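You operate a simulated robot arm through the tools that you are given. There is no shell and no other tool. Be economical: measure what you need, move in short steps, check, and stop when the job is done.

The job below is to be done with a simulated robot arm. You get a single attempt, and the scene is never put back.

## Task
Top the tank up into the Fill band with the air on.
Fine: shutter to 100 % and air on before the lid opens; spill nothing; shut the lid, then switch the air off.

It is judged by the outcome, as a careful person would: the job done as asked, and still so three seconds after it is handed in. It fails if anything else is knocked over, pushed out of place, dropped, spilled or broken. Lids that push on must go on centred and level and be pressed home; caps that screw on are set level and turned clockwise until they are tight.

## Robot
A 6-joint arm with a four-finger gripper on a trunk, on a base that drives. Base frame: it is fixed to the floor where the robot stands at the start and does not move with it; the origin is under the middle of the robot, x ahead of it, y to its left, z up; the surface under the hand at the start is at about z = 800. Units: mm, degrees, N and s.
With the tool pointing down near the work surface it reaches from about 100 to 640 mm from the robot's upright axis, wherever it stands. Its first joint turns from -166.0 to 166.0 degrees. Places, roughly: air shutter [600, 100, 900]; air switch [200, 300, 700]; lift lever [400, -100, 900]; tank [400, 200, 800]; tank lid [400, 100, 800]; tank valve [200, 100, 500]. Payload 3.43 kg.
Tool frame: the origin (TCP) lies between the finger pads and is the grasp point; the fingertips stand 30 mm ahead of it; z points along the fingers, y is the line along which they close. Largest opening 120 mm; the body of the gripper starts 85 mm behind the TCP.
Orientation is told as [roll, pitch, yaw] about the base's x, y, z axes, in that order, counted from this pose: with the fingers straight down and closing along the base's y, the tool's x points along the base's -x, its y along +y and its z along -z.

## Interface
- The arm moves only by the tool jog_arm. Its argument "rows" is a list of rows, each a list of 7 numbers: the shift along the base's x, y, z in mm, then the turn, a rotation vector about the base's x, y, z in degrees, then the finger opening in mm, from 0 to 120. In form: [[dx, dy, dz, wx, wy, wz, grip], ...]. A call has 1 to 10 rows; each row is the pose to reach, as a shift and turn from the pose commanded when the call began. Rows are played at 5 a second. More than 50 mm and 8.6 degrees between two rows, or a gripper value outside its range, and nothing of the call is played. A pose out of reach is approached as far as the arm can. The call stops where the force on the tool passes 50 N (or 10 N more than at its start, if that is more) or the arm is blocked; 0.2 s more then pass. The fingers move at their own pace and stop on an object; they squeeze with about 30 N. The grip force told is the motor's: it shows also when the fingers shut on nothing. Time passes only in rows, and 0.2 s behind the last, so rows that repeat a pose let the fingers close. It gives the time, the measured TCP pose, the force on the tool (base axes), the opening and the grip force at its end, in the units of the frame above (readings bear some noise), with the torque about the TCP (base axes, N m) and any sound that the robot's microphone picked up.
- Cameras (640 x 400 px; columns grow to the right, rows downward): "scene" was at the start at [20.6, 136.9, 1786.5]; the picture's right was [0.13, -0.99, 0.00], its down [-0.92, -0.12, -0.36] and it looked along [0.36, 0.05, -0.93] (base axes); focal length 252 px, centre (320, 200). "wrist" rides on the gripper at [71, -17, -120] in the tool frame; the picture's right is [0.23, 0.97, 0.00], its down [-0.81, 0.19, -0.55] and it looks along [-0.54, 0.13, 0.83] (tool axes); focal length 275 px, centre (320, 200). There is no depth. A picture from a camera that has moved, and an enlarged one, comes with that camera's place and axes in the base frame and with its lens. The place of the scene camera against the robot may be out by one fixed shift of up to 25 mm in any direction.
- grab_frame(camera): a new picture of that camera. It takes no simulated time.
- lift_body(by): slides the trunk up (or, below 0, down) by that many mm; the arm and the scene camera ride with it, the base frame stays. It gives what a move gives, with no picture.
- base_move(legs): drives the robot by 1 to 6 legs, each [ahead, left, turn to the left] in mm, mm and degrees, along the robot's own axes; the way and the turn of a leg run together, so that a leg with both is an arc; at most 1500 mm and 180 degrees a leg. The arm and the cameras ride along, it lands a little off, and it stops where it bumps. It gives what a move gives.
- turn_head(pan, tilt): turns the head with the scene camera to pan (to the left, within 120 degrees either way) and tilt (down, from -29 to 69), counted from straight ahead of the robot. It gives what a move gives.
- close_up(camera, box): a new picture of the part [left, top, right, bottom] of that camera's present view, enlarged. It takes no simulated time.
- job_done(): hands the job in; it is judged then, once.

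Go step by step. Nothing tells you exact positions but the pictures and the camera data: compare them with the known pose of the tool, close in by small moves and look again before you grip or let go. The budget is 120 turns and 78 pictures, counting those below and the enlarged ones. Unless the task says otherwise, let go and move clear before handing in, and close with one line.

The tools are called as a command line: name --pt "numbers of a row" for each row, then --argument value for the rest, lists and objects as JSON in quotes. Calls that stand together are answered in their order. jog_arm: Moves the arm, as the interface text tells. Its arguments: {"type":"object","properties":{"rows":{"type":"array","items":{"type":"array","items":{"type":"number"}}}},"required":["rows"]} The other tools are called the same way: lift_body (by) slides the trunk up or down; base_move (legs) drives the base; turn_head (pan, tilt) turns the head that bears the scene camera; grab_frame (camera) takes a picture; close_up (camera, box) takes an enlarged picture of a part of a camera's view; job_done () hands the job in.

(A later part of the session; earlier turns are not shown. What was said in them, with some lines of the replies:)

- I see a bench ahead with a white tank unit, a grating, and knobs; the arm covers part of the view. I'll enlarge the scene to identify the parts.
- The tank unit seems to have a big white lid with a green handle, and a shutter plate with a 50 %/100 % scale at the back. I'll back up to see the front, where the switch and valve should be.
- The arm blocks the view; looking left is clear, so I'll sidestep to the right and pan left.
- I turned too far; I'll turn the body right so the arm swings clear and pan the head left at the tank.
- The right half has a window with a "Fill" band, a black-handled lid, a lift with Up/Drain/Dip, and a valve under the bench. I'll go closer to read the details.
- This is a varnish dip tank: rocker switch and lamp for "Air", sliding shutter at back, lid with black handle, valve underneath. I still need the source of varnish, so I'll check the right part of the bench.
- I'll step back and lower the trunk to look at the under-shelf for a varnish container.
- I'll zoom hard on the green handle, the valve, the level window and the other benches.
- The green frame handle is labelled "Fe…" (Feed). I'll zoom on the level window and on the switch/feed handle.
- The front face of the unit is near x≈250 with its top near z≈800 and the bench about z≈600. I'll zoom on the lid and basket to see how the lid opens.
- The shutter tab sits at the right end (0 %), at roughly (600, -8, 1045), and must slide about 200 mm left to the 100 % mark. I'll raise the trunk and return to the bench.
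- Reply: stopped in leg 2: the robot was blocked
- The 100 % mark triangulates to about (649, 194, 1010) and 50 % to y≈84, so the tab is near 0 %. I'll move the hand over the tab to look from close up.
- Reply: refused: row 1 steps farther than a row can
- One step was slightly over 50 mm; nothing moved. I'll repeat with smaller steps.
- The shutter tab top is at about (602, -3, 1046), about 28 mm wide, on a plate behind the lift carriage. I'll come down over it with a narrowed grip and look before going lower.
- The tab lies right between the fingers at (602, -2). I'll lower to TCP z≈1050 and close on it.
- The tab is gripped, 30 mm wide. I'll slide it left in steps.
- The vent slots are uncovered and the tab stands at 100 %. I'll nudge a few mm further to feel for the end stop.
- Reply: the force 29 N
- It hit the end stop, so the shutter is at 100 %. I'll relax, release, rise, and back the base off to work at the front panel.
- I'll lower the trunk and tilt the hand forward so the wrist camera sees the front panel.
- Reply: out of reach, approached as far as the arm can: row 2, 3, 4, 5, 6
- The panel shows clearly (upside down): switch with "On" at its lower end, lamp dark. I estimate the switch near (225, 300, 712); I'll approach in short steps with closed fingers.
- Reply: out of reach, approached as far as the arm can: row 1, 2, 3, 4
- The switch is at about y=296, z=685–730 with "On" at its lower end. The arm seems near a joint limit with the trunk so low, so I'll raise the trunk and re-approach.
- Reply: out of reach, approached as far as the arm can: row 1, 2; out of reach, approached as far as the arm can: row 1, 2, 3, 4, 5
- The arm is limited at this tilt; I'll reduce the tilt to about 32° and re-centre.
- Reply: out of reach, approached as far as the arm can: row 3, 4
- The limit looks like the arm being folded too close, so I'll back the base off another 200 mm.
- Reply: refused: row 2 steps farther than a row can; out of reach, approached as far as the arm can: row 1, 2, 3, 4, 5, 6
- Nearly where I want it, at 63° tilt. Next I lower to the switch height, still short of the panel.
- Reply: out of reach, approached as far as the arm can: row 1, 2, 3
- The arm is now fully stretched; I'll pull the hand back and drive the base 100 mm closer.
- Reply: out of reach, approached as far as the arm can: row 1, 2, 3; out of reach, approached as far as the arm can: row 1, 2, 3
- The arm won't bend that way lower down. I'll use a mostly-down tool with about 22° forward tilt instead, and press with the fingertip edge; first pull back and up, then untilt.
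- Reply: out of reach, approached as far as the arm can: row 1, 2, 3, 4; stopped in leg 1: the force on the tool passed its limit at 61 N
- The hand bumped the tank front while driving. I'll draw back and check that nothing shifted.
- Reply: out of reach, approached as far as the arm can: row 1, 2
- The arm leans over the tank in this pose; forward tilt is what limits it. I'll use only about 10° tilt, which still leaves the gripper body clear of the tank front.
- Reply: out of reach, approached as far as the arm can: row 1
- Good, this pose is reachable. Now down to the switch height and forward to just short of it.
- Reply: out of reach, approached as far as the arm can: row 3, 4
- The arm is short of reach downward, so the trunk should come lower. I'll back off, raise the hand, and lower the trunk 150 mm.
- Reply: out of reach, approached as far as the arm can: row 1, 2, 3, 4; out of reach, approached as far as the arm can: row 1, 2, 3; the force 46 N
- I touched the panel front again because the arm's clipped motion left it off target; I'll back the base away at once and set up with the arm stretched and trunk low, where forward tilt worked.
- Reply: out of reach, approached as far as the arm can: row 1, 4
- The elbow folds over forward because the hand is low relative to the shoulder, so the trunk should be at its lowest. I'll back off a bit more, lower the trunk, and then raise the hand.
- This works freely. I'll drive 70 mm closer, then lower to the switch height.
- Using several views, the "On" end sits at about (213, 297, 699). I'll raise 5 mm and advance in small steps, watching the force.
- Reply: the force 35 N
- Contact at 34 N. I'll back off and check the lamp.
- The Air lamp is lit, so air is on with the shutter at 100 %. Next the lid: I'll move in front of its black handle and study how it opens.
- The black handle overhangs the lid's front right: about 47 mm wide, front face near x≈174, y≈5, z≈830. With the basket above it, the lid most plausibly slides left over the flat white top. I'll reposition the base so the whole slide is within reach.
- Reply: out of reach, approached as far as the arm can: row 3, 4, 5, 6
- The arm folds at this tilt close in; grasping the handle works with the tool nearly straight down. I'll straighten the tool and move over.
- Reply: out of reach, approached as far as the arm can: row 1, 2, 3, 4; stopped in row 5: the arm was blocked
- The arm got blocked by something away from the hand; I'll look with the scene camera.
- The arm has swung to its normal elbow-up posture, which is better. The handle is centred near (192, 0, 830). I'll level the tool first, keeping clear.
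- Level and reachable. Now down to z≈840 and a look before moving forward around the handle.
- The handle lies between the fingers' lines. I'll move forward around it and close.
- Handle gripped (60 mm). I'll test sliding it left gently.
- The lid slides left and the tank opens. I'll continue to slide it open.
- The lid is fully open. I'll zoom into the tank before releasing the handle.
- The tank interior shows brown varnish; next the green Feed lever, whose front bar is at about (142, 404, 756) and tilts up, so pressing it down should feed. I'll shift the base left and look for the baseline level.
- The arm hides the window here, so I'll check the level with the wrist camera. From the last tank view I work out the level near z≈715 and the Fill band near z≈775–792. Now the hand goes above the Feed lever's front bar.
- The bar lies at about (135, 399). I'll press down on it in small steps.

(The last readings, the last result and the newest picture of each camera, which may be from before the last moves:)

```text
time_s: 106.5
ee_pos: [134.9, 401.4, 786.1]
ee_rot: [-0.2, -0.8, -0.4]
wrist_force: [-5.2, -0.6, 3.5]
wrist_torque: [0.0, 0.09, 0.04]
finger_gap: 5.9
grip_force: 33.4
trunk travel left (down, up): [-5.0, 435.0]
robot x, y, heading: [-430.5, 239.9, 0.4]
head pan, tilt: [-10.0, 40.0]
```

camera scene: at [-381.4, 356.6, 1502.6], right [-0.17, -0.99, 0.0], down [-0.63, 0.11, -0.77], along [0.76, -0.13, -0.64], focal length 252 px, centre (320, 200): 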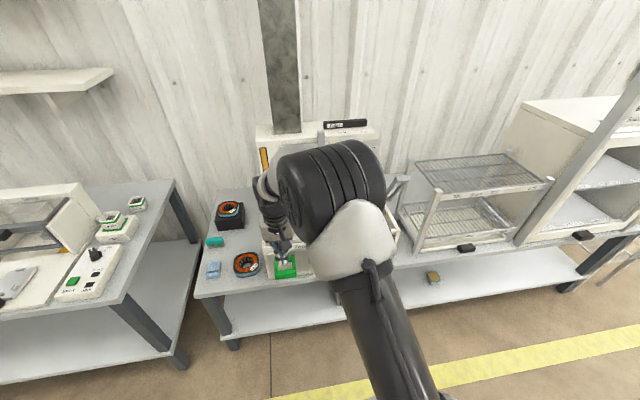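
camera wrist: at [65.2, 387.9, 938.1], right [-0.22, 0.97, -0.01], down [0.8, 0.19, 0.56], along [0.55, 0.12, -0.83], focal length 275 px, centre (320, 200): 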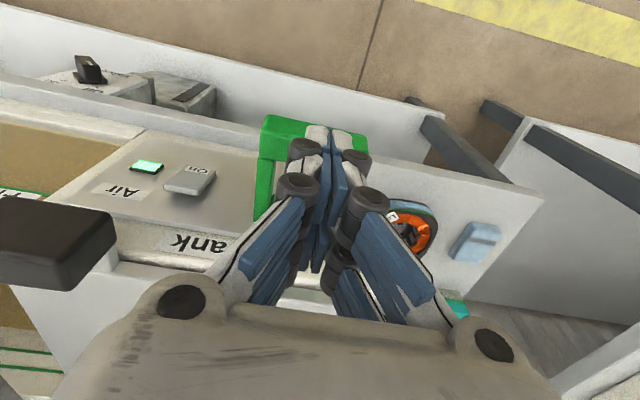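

The lever yields softly. I'll press a bit further.

jog_arm --pt "0 0 -5 0 0 0 0" --pt "0 0 -10 0 0 0 0"

close_up --camera "wrist" --box '[150, 60, 470, 260]'

```text
time_s: 107.1
ee_pos: [136.4, 402.4, 776.5]
ee_rot: [0.0, -1.0, -0.4]
wrist_force: [-0.6, 0.1, 4.3]
wrist_torque: [0.04, -0.02, -0.01]
finger_gap: 6.0
grip_force: 33.5
trunk travel left (down, up): [-5.0, 435.0]
robot x, y, heading: [-427.1, 238.4, 0.9]
head pan, tilt: [-10.0, 40.0]
```

```text
2.00 times, centred on (310, 160) of wrist
camera zoom: at [62.3, 386.1, 894.6], right [-0.22, 0.97, -0.01], down [0.8, 0.19, 0.57], along [0.55, 0.12, -0.82], focal length 551 px, centre (340, 280)
```

zoom: 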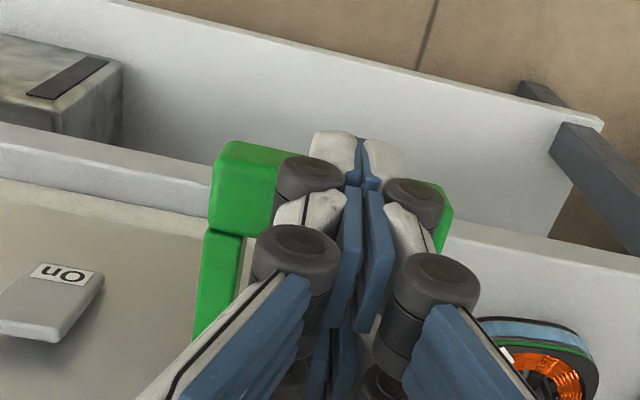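

The lever moves against a light spring. I'll press 15 mm more, hold a second, then lift off and check the level.

jog_arm --pt "0 0 -5 0 0 0 0" --pt "0 0 -10 0 0 0 0" --pt "0 0 -15 0 0 0 0" --pt "0 0 -15 0 0 0 0" --pt "0 0 -15 0 0 0 0" --pt "0 0 -15 0 0 0 0"

jog_arm --pt "-3 0 30 0 0 0 0" --pt "-10 0 65 0 0 0 0" --pt "-15 -35 95 0 0 0 0" --pt "-15 -75 120 0 0 0 0" --pt "-15 -115 140 0 0 0 0" --pt "-15 -155 150 0 0 0 0"

grab_frame --camera "wrist"

```text
time_s: 108.5
ee_pos: [135.4, 400.5, 761.4]
ee_rot: [-0.1, -0.9, -0.3]
wrist_force: [2.9, 0.9, 6.6]
wrist_torque: [0.02, -0.21, 0.0]
finger_gap: 6.2
grip_force: 34.1
trunk travel left (down, up): [-5.0, 435.0]
robot x, y, heading: [-429.0, 241.3, 0.1]
head pan, tilt: [-10.0, 40.0]
```

```text
time_s: 109.9
ee_pos: [119.7, 245.7, 911.5]
ee_rot: [-0.2, -0.8, -0.4]
wrist_force: [-0.6, 0.2, 0.5]
wrist_torque: [-0.02, 0.03, 0.01]
finger_gap: 0.0
grip_force: 33.5
trunk travel left (down, up): [-5.0, 435.0]
robot x, y, heading: [-428.1, 239.6, 0.1]
head pan, tilt: [-10.0, 40.0]
```

```text
10 pictures are left
camera wrist: at [46.1, 229.4, 1030.4], right [-0.22, 0.97, -0.01], down [0.8, 0.19, 0.56], along [0.55, 0.12, -0.83], focal length 275 px, centre (320, 200)
```

wrist: 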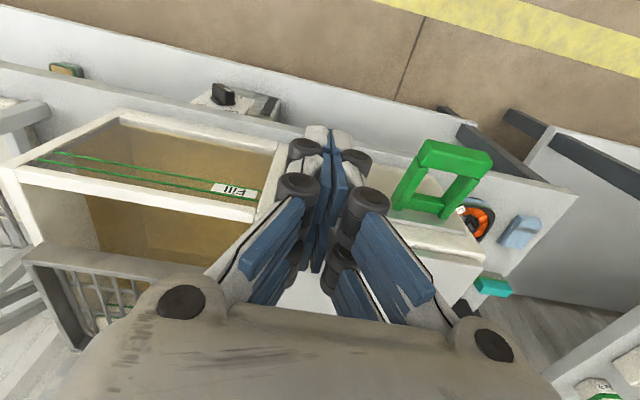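

The lever sprang back and the level seems unchanged (≈710), so I'll press further toward its stop and hold longer.

jog_arm --pt "0 40 -10 0 0 0 0" --pt "0 80 -30 0 0 0 0" --pt "0 120 -55 0 0 0 0" --pt "5 155 -85 0 0 0 0" --pt "13 155 -115 0 0 0 0" --pt "15 155 -145 0 0 0 0" --pt "15 155 -155 0 0 0 0" --pt "15 155 -165 0 0 0 0" --pt "15 155 -175 0 0 0 0"

jog_arm --pt "0 0 -6 0 0 0 0" --pt "0 0 -12 0 0 0 0"

```text
time_s: 111.7
ee_pos: [136.8, 401.1, 758.7]
ee_rot: [0.0, -1.6, -0.5]
wrist_force: [-12.2, -3.6, 29.1]
wrist_torque: [-0.12, -0.12, -0.06]
finger_gap: 5.8
grip_force: 33.0
trunk travel left (down, up): [-5.0, 435.0]
robot x, y, heading: [-429.7, 236.7, 0.4]
head pan, tilt: [-10.0, 40.0]
stopped in row 8: the force on the tool passed its limit at 60 N (the readings are from after the stop); the commanded pose is now the measured one
```

```text
time_s: 112.1
ee_pos: [139.6, 401.9, 759.2]
ee_rot: [0.1, -1.7, -0.5]
wrist_force: [-11.6, -3.4, 25.9]
wrist_torque: [-0.09, -0.08, -0.06]
finger_gap: 6.3
grip_force: 33.3
trunk travel left (down, up): [-5.0, 435.0]
robot x, y, heading: [-428.2, 239.9, 0.1]
head pan, tilt: [-10.0, 40.0]
stopped in row 1: the force on the tool passed its limit at 56 N (the readings are from after the stop); the commanded pose is now the measured one
```

That's the hard stop (z≈760), so the lever is fully down. I'll hold it two seconds just at the stop, then check.

jog_arm --pt "-2 0 1 0 0 0 0" --pt "-2 0 1 0 0 0 0" --pt "-2 0 1 0 0 0 0" --pt "-2 0 1 0 0 0 0" --pt "-2 0 1 0 0 0 0" --pt "-2 0 1 0 0 0 0" --pt "-2 0 1 0 0 0 0" --pt "-2 0 1 0 0 0 0"

jog_arm --pt "-3 0 30 0 0 0 0" --pt "-10 0 65 0 0 0 0" --pt "-15 -35 95 0 0 0 0" --pt "-15 -75 120 0 0 0 0" --pt "-15 -115 140 0 0 0 0" --pt "-15 -155 150 0 0 0 0"

close_up --camera "wrist" --box '[0, 90, 290, 290]'

```text
time_s: 113.9
ee_pos: [140.5, 402.3, 758.3]
ee_rot: [0.1, -1.9, -0.5]
wrist_force: [6.2, -2.4, 28.7]
wrist_torque: [-0.08, -0.57, -0.08]
finger_gap: 5.7
grip_force: 32.8
trunk travel left (down, up): [-5.0, 435.0]
robot x, y, heading: [-426.5, 243.4, 0.4]
head pan, tilt: [-10.0, 40.0]
```

```text
time_s: 115.3
ee_pos: [123.8, 246.4, 905.9]
ee_rot: [0.0, -1.6, -0.3]
wrist_force: [-0.3, 0.3, 0.2]
wrist_torque: [0.01, 0.02, -0.01]
finger_gap: 0.1
grip_force: 33.4
trunk travel left (down, up): [-5.0, 435.0]
robot x, y, heading: [-423.7, 240.8, 0.3]
head pan, tilt: [-10.0, 40.0]
```

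```text
2.00 times, centred on (145, 190) of wrist
camera zoom: at [48.7, 230.5, 1024.4], right [-0.22, 0.97, -0.01], down [0.8, 0.19, 0.57], along [0.56, 0.12, -0.82], focal length 551 px, centre (670, 220)
```

zoom: 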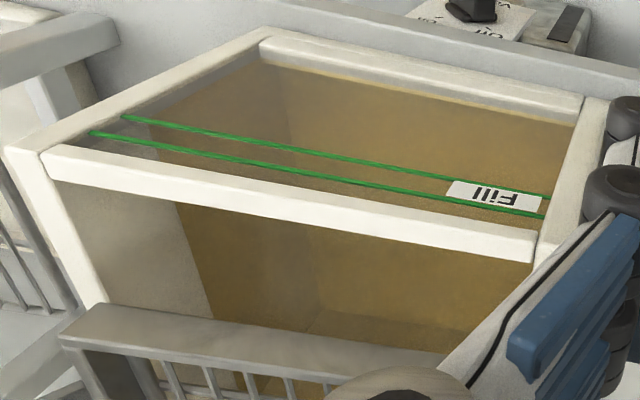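

The level rose by around 10 mm to z≈722 after about 3 s of feeding; the band is z≈772–790. I'll press again and hold for about 5 s, then re-measure.

jog_arm --pt "0 40 -10 0 0 0 0" --pt "0 80 -30 0 0 0 0" --pt "0 120 -50 0 0 0 0" --pt "5 155 -80 0 0 0 0" --pt "11 155 -110 0 0 0 0" --pt "13 155 -135 0 0 0 0" --pt "13 155 -145 0 0 0 0" --pt "13 155 -145 0 0 0 0" --pt "13 155 -145 0 0 0 0" --pt "13 155 -145 0 0 0 0"

jog_arm --pt "0 0 0 0 0 0 0" --pt "0 0 0 0 0 0 0" --pt "0 0 0 0 0 0 0" --pt "0 0 0 0 0 0 0" --pt "0 0 0 0 0 0 0" --pt "0 0 0 0 0 0 0" --pt "0 0 0 0 0 0 0" --pt "0 0 0 0 0 0 0" --pt "0 0 0 0 0 0 0" --pt "0 0 0 0 0 0 0"

jog_arm --pt "0 0 0 0 0 0 0" --pt "0 0 0 0 0 0 0" --pt "0 0 0 0 0 0 0" --pt "0 0 0 0 0 0 0" --pt "0 0 0 0 0 0 0" --pt "0 0 0 0 0 0 0" --pt "0 0 0 0 0 0 0" --pt "0 0 0 0 0 0 0"

jog_arm --pt "-2 0 30 0 0 0 0" --pt "-8 0 65 0 0 0 0" --pt "-13 -35 95 0 0 0 0" --pt "-13 -75 120 0 0 0 0" --pt "-13 -115 140 0 0 0 0" --pt "-13 -155 145 0 0 0 0"

close_up --camera "wrist" --box '[0, 90, 290, 290]'

```text
time_s: 117.5
ee_pos: [137.5, 402.6, 761.2]
ee_rot: [0.0, -1.4, -0.4]
wrist_force: [3.0, 2.1, 6.4]
wrist_torque: [0.02, -0.18, 0.03]
finger_gap: 6.1
grip_force: 33.6
trunk travel left (down, up): [-5.0, 435.0]
robot x, y, heading: [-433.2, 237.0, 0.6]
head pan, tilt: [-10.0, 40.0]
```

```text
time_s: 119.7
ee_pos: [137.2, 402.2, 759.3]
ee_rot: [-0.1, -1.5, -0.5]
wrist_force: [1.1, 0.0, 6.9]
wrist_torque: [-0.04, -0.15, -0.03]
finger_gap: 6.0
grip_force: 33.5
trunk travel left (down, up): [-5.0, 435.0]
robot x, y, heading: [-430.0, 240.7, 0.4]
head pan, tilt: [-10.0, 40.0]
```

```text
time_s: 121.5
ee_pos: [136.2, 401.5, 760.7]
ee_rot: [-0.1, -1.4, -0.4]
wrist_force: [-0.4, -0.6, 5.6]
wrist_torque: [-0.01, -0.04, -0.03]
finger_gap: 6.1
grip_force: 33.9
trunk travel left (down, up): [-5.0, 435.0]
robot x, y, heading: [-426.1, 242.2, 0.5]
head pan, tilt: [-10.0, 40.0]
```

```text
time_s: 122.9
ee_pos: [122.9, 245.2, 906.1]
ee_rot: [0.1, -1.5, -0.4]
wrist_force: [0.1, -0.3, 0.0]
wrist_torque: [0.0, -0.01, 0.0]
finger_gap: 0.0
grip_force: 32.9
trunk travel left (down, up): [-5.0, 435.0]
robot x, y, heading: [-432.5, 240.2, 0.4]
head pan, tilt: [-10.0, 40.0]
```

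```text
2.00 times, centred on (145, 190) of wrist
camera zoom: at [47.7, 230.6, 1024.1], right [-0.22, 0.97, -0.01], down [0.8, 0.19, 0.57], along [0.56, 0.12, -0.82], focal length 551 px, centre (670, 220)
```

zoom: 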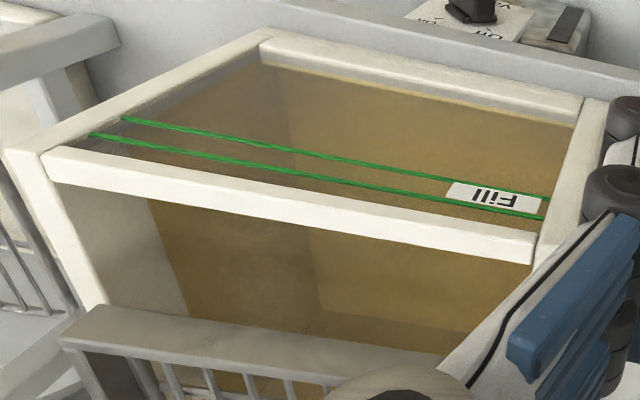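

Extrapolating the liquid line on the right wall to the window's end shows it now just at the lower green line, rising about 3.4 mm/s. About 2.4 s more brings it to mid-band.

jog_arm --pt "0 40 -10 0 0 0 0" --pt "0 80 -30 0 0 0 0" --pt "0 120 -50 0 0 0 0" --pt "5 155 -80 0 0 0 0" --pt "11 155 -110 0 0 0 0" --pt "13 155 -135 0 0 0 0" --pt "13 155 -145 0 0 0 0" --pt "13 155 -145 0 0 0 0" --pt "13 155 -145 0 0 0 0" --pt "13 155 -145 0 0 0 0"

jog_arm --pt "0 0 0 0 0 0 0" --pt "0 0 0 0 0 0 0" --pt "0 0 0 0 0 0 0" --pt "0 0 0 0 0 0 0" --pt "0 0 0 0 0 0 0" --pt "0 0 0 0 0 0 0"

jog_arm --pt "-2 0 30 0 0 0 0" --pt "-8 0 65 0 0 0 0" --pt "-13 -35 95 0 0 0 0" --pt "-13 -75 120 0 0 0 0" --pt "-13 -115 140 0 0 0 0" --pt "-13 -155 145 0 0 0 0"

close_up --camera "wrist" --box '[0, 90, 290, 290]'

```text
time_s: 125.1
ee_pos: [136.6, 403.4, 761.4]
ee_rot: [0.1, -1.5, -0.4]
wrist_force: [1.6, 3.3, 6.9]
wrist_torque: [0.07, -0.16, 0.03]
finger_gap: 5.8
grip_force: 32.9
trunk travel left (down, up): [-5.0, 435.0]
robot x, y, heading: [-431.3, 241.0, 0.6]
head pan, tilt: [-10.0, 40.0]
```

```text
time_s: 126.5
ee_pos: [135.3, 403.2, 760.5]
ee_rot: [0.0, -1.5, -0.5]
wrist_force: [2.5, 1.4, 7.3]
wrist_torque: [0.03, -0.17, 0.01]
finger_gap: 6.0
grip_force: 33.8
trunk travel left (down, up): [-5.0, 435.0]
robot x, y, heading: [-430.5, 243.5, 0.3]
head pan, tilt: [-10.0, 40.0]
```

```text
time_s: 127.9
ee_pos: [124.4, 246.7, 906.1]
ee_rot: [0.0, -1.5, -0.4]
wrist_force: [0.4, 0.0, -0.6]
wrist_torque: [-0.04, -0.01, 0.0]
finger_gap: 0.0
grip_force: 33.6
trunk travel left (down, up): [-5.0, 435.0]
robot x, y, heading: [-428.4, 238.2, 0.4]
head pan, tilt: [-10.0, 40.0]
```

```text
2.00 times, centred on (145, 190) of wrist
camera zoom: at [48.5, 230.9, 1024.2], right [-0.22, 0.97, -0.01], down [0.8, 0.19, 0.57], along [0.56, 0.12, -0.82], focal length 551 px, centre (670, 220)
```

zoom: 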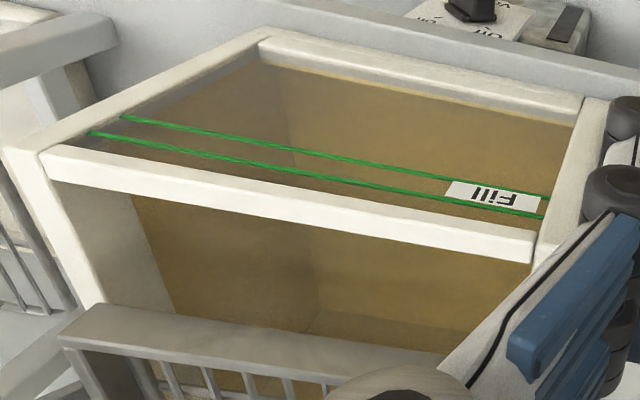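

The liquid line now meets the window end midway between the two green lines, so the level is mid-band (≈781). Next I close the lid: base back right, then regrip the handle at y≈254.

base_move --legs '[[0, -130, 0]]'

jog_arm --pt "0 45 -10 0 0 0 40" --pt "0 90 -30 0 0 0 80" --pt "0 130 -50 0 0 0 90" --pt "0 137 -66 0 0 0 90" --pt "5 137 -66 0 0 0 90"

grab_frame --camera "wrist"

```text
time_s: 129.2
ee_pos: [124.7, 117.3, 906.2]
ee_rot: [0.1, -1.5, -0.4]
wrist_force: [-0.4, -0.1, -0.5]
wrist_torque: [0.0, 0.02, 0.01]
finger_gap: 0.0
grip_force: 33.9
trunk travel left (down, up): [-5.0, 435.0]
robot x, y, heading: [-430.6, 110.8, 0.6]
head pan, tilt: [-10.0, 40.0]
```

```text
time_s: 130.4
ee_pos: [129.0, 254.4, 839.5]
ee_rot: [-0.1, -1.5, -0.4]
wrist_force: [0.0, 0.4, 0.3]
wrist_torque: [0.03, 0.04, -0.01]
finger_gap: 81.5
grip_force: 0.1
trunk travel left (down, up): [-5.0, 435.0]
robot x, y, heading: [-428.5, 112.3, 0.4]
head pan, tilt: [-10.0, 40.0]
```

```text
6 pictures are left
camera wrist: at [55.0, 239.2, 957.2], right [-0.22, 0.97, -0.01], down [0.8, 0.19, 0.57], along [0.56, 0.12, -0.82], focal length 275 px, centre (320, 200)
```

wrist: 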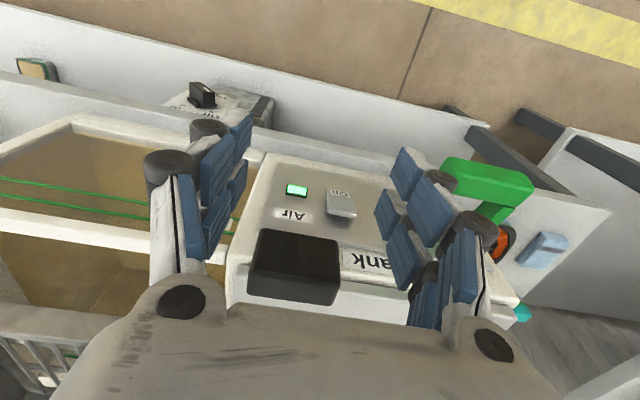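

Same geometry as the first grasp. I'll go forward, grip and slide the lid shut.

jog_arm --pt "15 -1 0 0 0 0 90" --pt "32 -1 0 0 0 0 90" --pt "51 -1 0 0 0 0 90" --pt "51 -1 0 0 0 0 60" --pt "51 -1 0 0 0 0 40" --pt "51 -1 0 0 0 0 40"

jog_arm --pt "0 -20 0 0 0 0 40" --pt "0 -40 0 0 0 0 40" --pt "0 -60 0 0 0 0 40" --pt "0 -80 0 0 0 0 40" --pt "0 -100 0 0 0 0 40" --pt "0 -120 0 0 0 0 40"

jog_arm --pt "0 -20 0 0 0 0 40" --pt "0 -40 0 0 0 0 40" --pt "0 -60 0 0 0 0 40" --pt "0 -80 0 0 0 0 40" --pt "0 -100 0 0 0 0 40" --pt "0 -115 0 0 0 0 40"

```text
time_s: 131.8
ee_pos: [179.2, 253.3, 840.0]
ee_rot: [0.0, -1.5, -0.5]
wrist_force: [0.9, 1.8, 0.5]
wrist_torque: [0.01, 0.04, 0.12]
finger_gap: 59.9
grip_force: 25.9
trunk travel left (down, up): [-5.0, 435.0]
robot x, y, heading: [-427.7, 113.5, 0.2]
head pan, tilt: [-10.0, 40.0]
```

```text
time_s: 133.2
ee_pos: [180.4, 131.1, 840.3]
ee_rot: [0.0, -1.6, -0.4]
wrist_force: [2.6, -3.1, 8.6]
wrist_torque: [0.44, 0.62, 0.53]
finger_gap: 59.4
grip_force: 45.0
trunk travel left (down, up): [-5.0, 435.0]
robot x, y, heading: [-430.5, 113.1, -0.1]
head pan, tilt: [-10.0, 40.0]
```

```text
time_s: 134.6
ee_pos: [180.6, 17.7, 840.7]
ee_rot: [0.0, -1.4, -0.4]
wrist_force: [2.4, -1.4, 2.3]
wrist_torque: [0.73, -0.9, 0.44]
finger_gap: 59.4
grip_force: 45.2
trunk travel left (down, up): [-5.0, 435.0]
robot x, y, heading: [-431.5, 108.2, 0.3]
head pan, tilt: [-10.0, 40.0]
```

Nearly shut; I'll push the rest until I feel the stop.

jog_arm --pt "0 -5 0 0 0 0 40" --pt "0 -10 0 0 0 0 40" --pt "0 -15 0 0 0 0 40" --pt "0 -20 0 0 0 0 40" --pt "0 -24 0 0 0 0 40"

```text
time_s: 135.8
ee_pos: [181.3, 1.1, 839.9]
ee_rot: [0.2, -1.4, -0.3]
wrist_force: [3.2, 23.9, 0.3]
wrist_torque: [0.8, -0.68, -0.06]
finger_gap: 59.6
grip_force: 44.1
trunk travel left (down, up): [-5.0, 435.0]
robot x, y, heading: [-428.5, 111.1, 0.7]
head pan, tilt: [-10.0, 40.0]
```

The lid is against its closed stop. I'll release, back away, and line up with the upper end of the Air switch.

jog_arm --pt "0 7 0 0 0 0 50" --pt "0 7 0 0 0 0 80" --pt "0 7 0 0 0 0 95" --pt "-30 7 0 0 0 0 95" --pt "-60 7 0 0 0 0 90" --pt "-60 7 30 0 0 0 50" --pt "-60 40 40 0 0 0 20" --pt "-60 80 40 0 0 0 0" --pt "-60 120 40 0 0 0 0" --pt "-60 160 40 0 -3 0 0"

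jog_arm --pt "0 40 0 0 -3 0 0" --pt "0 80 0 0 -6 0 0" --pt "0 120 0 0 -6 0 0" --pt "0 135 0 0 -6 0 0" --pt "0 135 -30 0 -6 0 0"

grab_frame --camera "wrist"

```text
time_s: 138.0
ee_pos: [121.2, 155.7, 881.1]
ee_rot: [0.1, -4.5, -0.6]
wrist_force: [0.2, 0.0, 0.3]
wrist_torque: [0.01, -0.01, 0.02]
finger_gap: 7.3
grip_force: 3.0
trunk travel left (down, up): [-5.0, 435.0]
robot x, y, heading: [-430.2, 110.3, 0.5]
head pan, tilt: [-10.0, 40.0]
```

```text
time_s: 139.2
ee_pos: [119.5, 289.4, 850.3]
ee_rot: [0.1, -10.5, -0.4]
wrist_force: [0.2, -0.6, 0.5]
wrist_torque: [-0.01, 0.03, 0.02]
finger_gap: 0.0
grip_force: 30.3
trunk travel left (down, up): [-5.0, 435.0]
robot x, y, heading: [-428.8, 112.0, 0.3]
head pan, tilt: [-10.0, 40.0]
```

```text
5 pictures are left
camera wrist: at [27.4, 273.9, 954.9], right [-0.22, 0.97, -0.04], down [0.7, 0.19, 0.69], along [0.68, 0.12, -0.72], focal length 275 px, centre (320, 200)
```

wrist: 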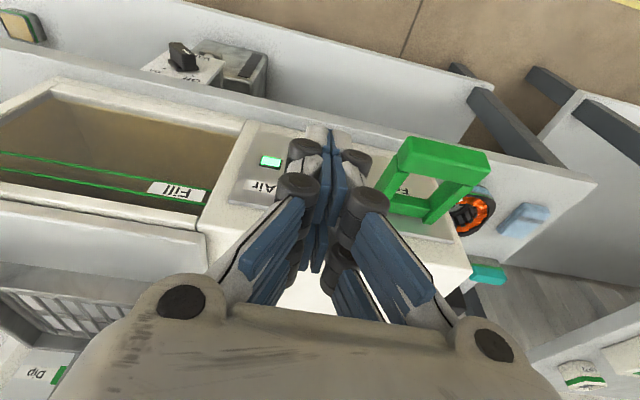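

The lid is shut. Now down to the switch's upper end and forward in small steps.

jog_arm --pt "0 7 -40 0 0 0 0" --pt "0 7 -80 0 0 0 0" --pt "0 7 -95 0 0 0 0" --pt "30 7 -95 0 0 0 0" --pt "55 7 -95 0 0 0 0"

jog_arm --pt "4 0 0 0 0 0 0" --pt "8 0 0 0 0 0 0" --pt "12 0 0 0 0 0 0"

```text
time_s: 140.4
ee_pos: [176.2, 296.7, 754.1]
ee_rot: [0.2, -10.3, -0.4]
wrist_force: [-0.3, -0.7, -0.7]
wrist_torque: [-0.01, 0.04, -0.01]
finger_gap: 0.0
grip_force: 29.7
trunk travel left (down, up): [-5.0, 435.0]
robot x, y, heading: [-427.2, 112.3, 0.4]
head pan, tilt: [-10.0, 40.0]
```

```text
time_s: 141.2
ee_pos: [187.3, 295.6, 756.2]
ee_rot: [0.1, -10.4, -0.4]
wrist_force: [-1.8, -0.2, 0.9]
wrist_torque: [0.03, 0.0, 0.0]
finger_gap: 0.0
grip_force: 30.3
trunk travel left (down, up): [-5.0, 435.0]
robot x, y, heading: [-431.8, 108.8, 0.4]
head pan, tilt: [-10.0, 40.0]
```

jog_arm --pt "3 0 0 0 0 0 0" --pt "6 0 0 0 0 0 0" --pt "9 0 0 0 0 0 0" --pt "12 0 0 0 0 0 0"

```text
time_s: 142.2
ee_pos: [192.8, 295.2, 755.1]
ee_rot: [-0.1, -9.9, -0.4]
wrist_force: [-43.3, 2.4, 17.5]
wrist_torque: [0.32, 0.46, 0.05]
finger_gap: 6.0
grip_force: 33.4
trunk travel left (down, up): [-5.0, 435.0]
robot x, y, heading: [-432.2, 110.1, 0.5]
head pan, tilt: [-10.0, 40.0]
```

A firm press at 43 N; I'll back away and check the lamp.

jog_arm --pt "-15 0 0 0 0 0 0" --pt "-45 0 0 0 0 0 0" --pt "-80 0 20 0 0 0 0" --pt "-85 0 60 0 0 0 0" --pt "-85 0 100 0 0 0 0"

grab_frame --camera "wrist"

```text
time_s: 143.4
ee_pos: [114.5, 295.7, 857.0]
ee_rot: [0.1, -10.6, -0.4]
wrist_force: [-0.3, -0.4, 0.2]
wrist_torque: [0.04, -0.03, 0.01]
finger_gap: 0.0
grip_force: 33.0
trunk travel left (down, up): [-5.0, 435.0]
robot x, y, heading: [-431.6, 110.3, 0.5]
head pan, tilt: [-10.0, 40.0]
```

```text
4 pictures are left
camera wrist: at [21.9, 280.2, 960.8], right [-0.22, 0.97, -0.04], down [0.7, 0.19, 0.69], along [0.68, 0.12, -0.72], focal length 275 px, centre (320, 200)
```

wrist: 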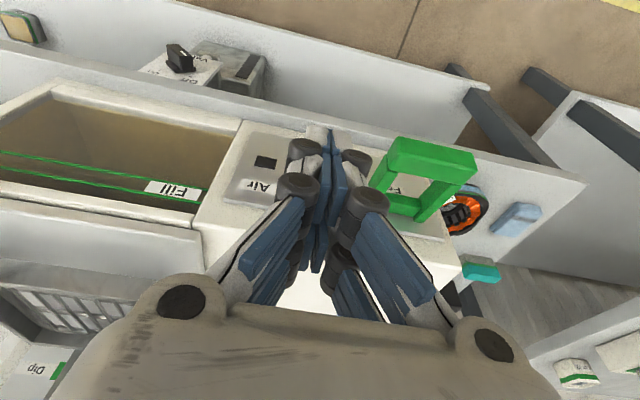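

The lamp is dark, so air is off. I'll back away and do a last check of lid and level.

base_move --legs '[[-120, -150, 0]]'

grab_frame --camera "wrist"

close_up --camera "wrist" --box '[80, 60, 330, 300]'

```text
time_s: 144.9
ee_pos: [-5.2, 148.0, 855.7]
ee_rot: [0.2, -10.6, -0.3]
wrist_force: [-0.6, -0.1, 0.4]
wrist_torque: [0.02, 0.03, -0.06]
finger_gap: 0.3
grip_force: 33.5
trunk travel left (down, up): [-5.0, 435.0]
robot x, y, heading: [-549.4, -39.6, 0.5]
head pan, tilt: [-10.0, 40.0]
```

```text
3 pictures are left
camera wrist: at [-96.8, 131.2, 960.5], right [-0.22, 0.97, -0.04], down [0.7, 0.19, 0.69], along [0.68, 0.12, -0.72], focal length 275 px, centre (320, 200)
```

wrist: 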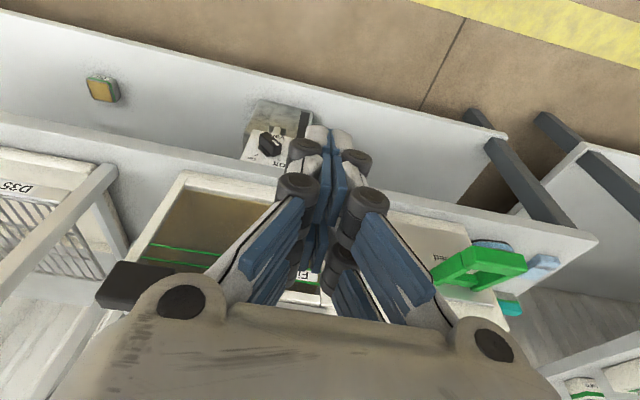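

```text
1.67 times, centred on (205, 180) of wrist
camera zoom: at [-96.8, 131.2, 960.5], right [-0.22, 0.97, -0.04], down [0.7, 0.19, 0.69], along [0.68, 0.12, -0.72], focal length 459 px, centre (512, 233)
```

zoom: 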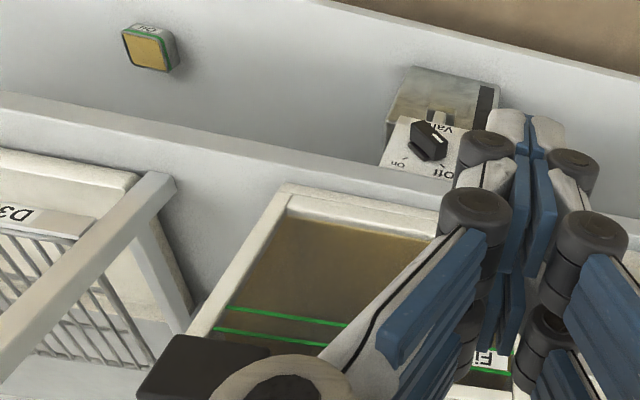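

The level sits in the band, the lid is shut, the air lamp is off and the hand is clear, so I'm handing in.

job_done

```text
The job is handed in.
```

I topped the tank up to about the middle of the Fill band, judging by the wrist camera. The shutter was at 100 % and the air on before the lid opened. I then shut the lid and switched the air off, and I saw no spills. While lining up for the air switch, the arm bumped the front of the tank unit twice (about 61 N and 40 N); I saw nothing move or break.
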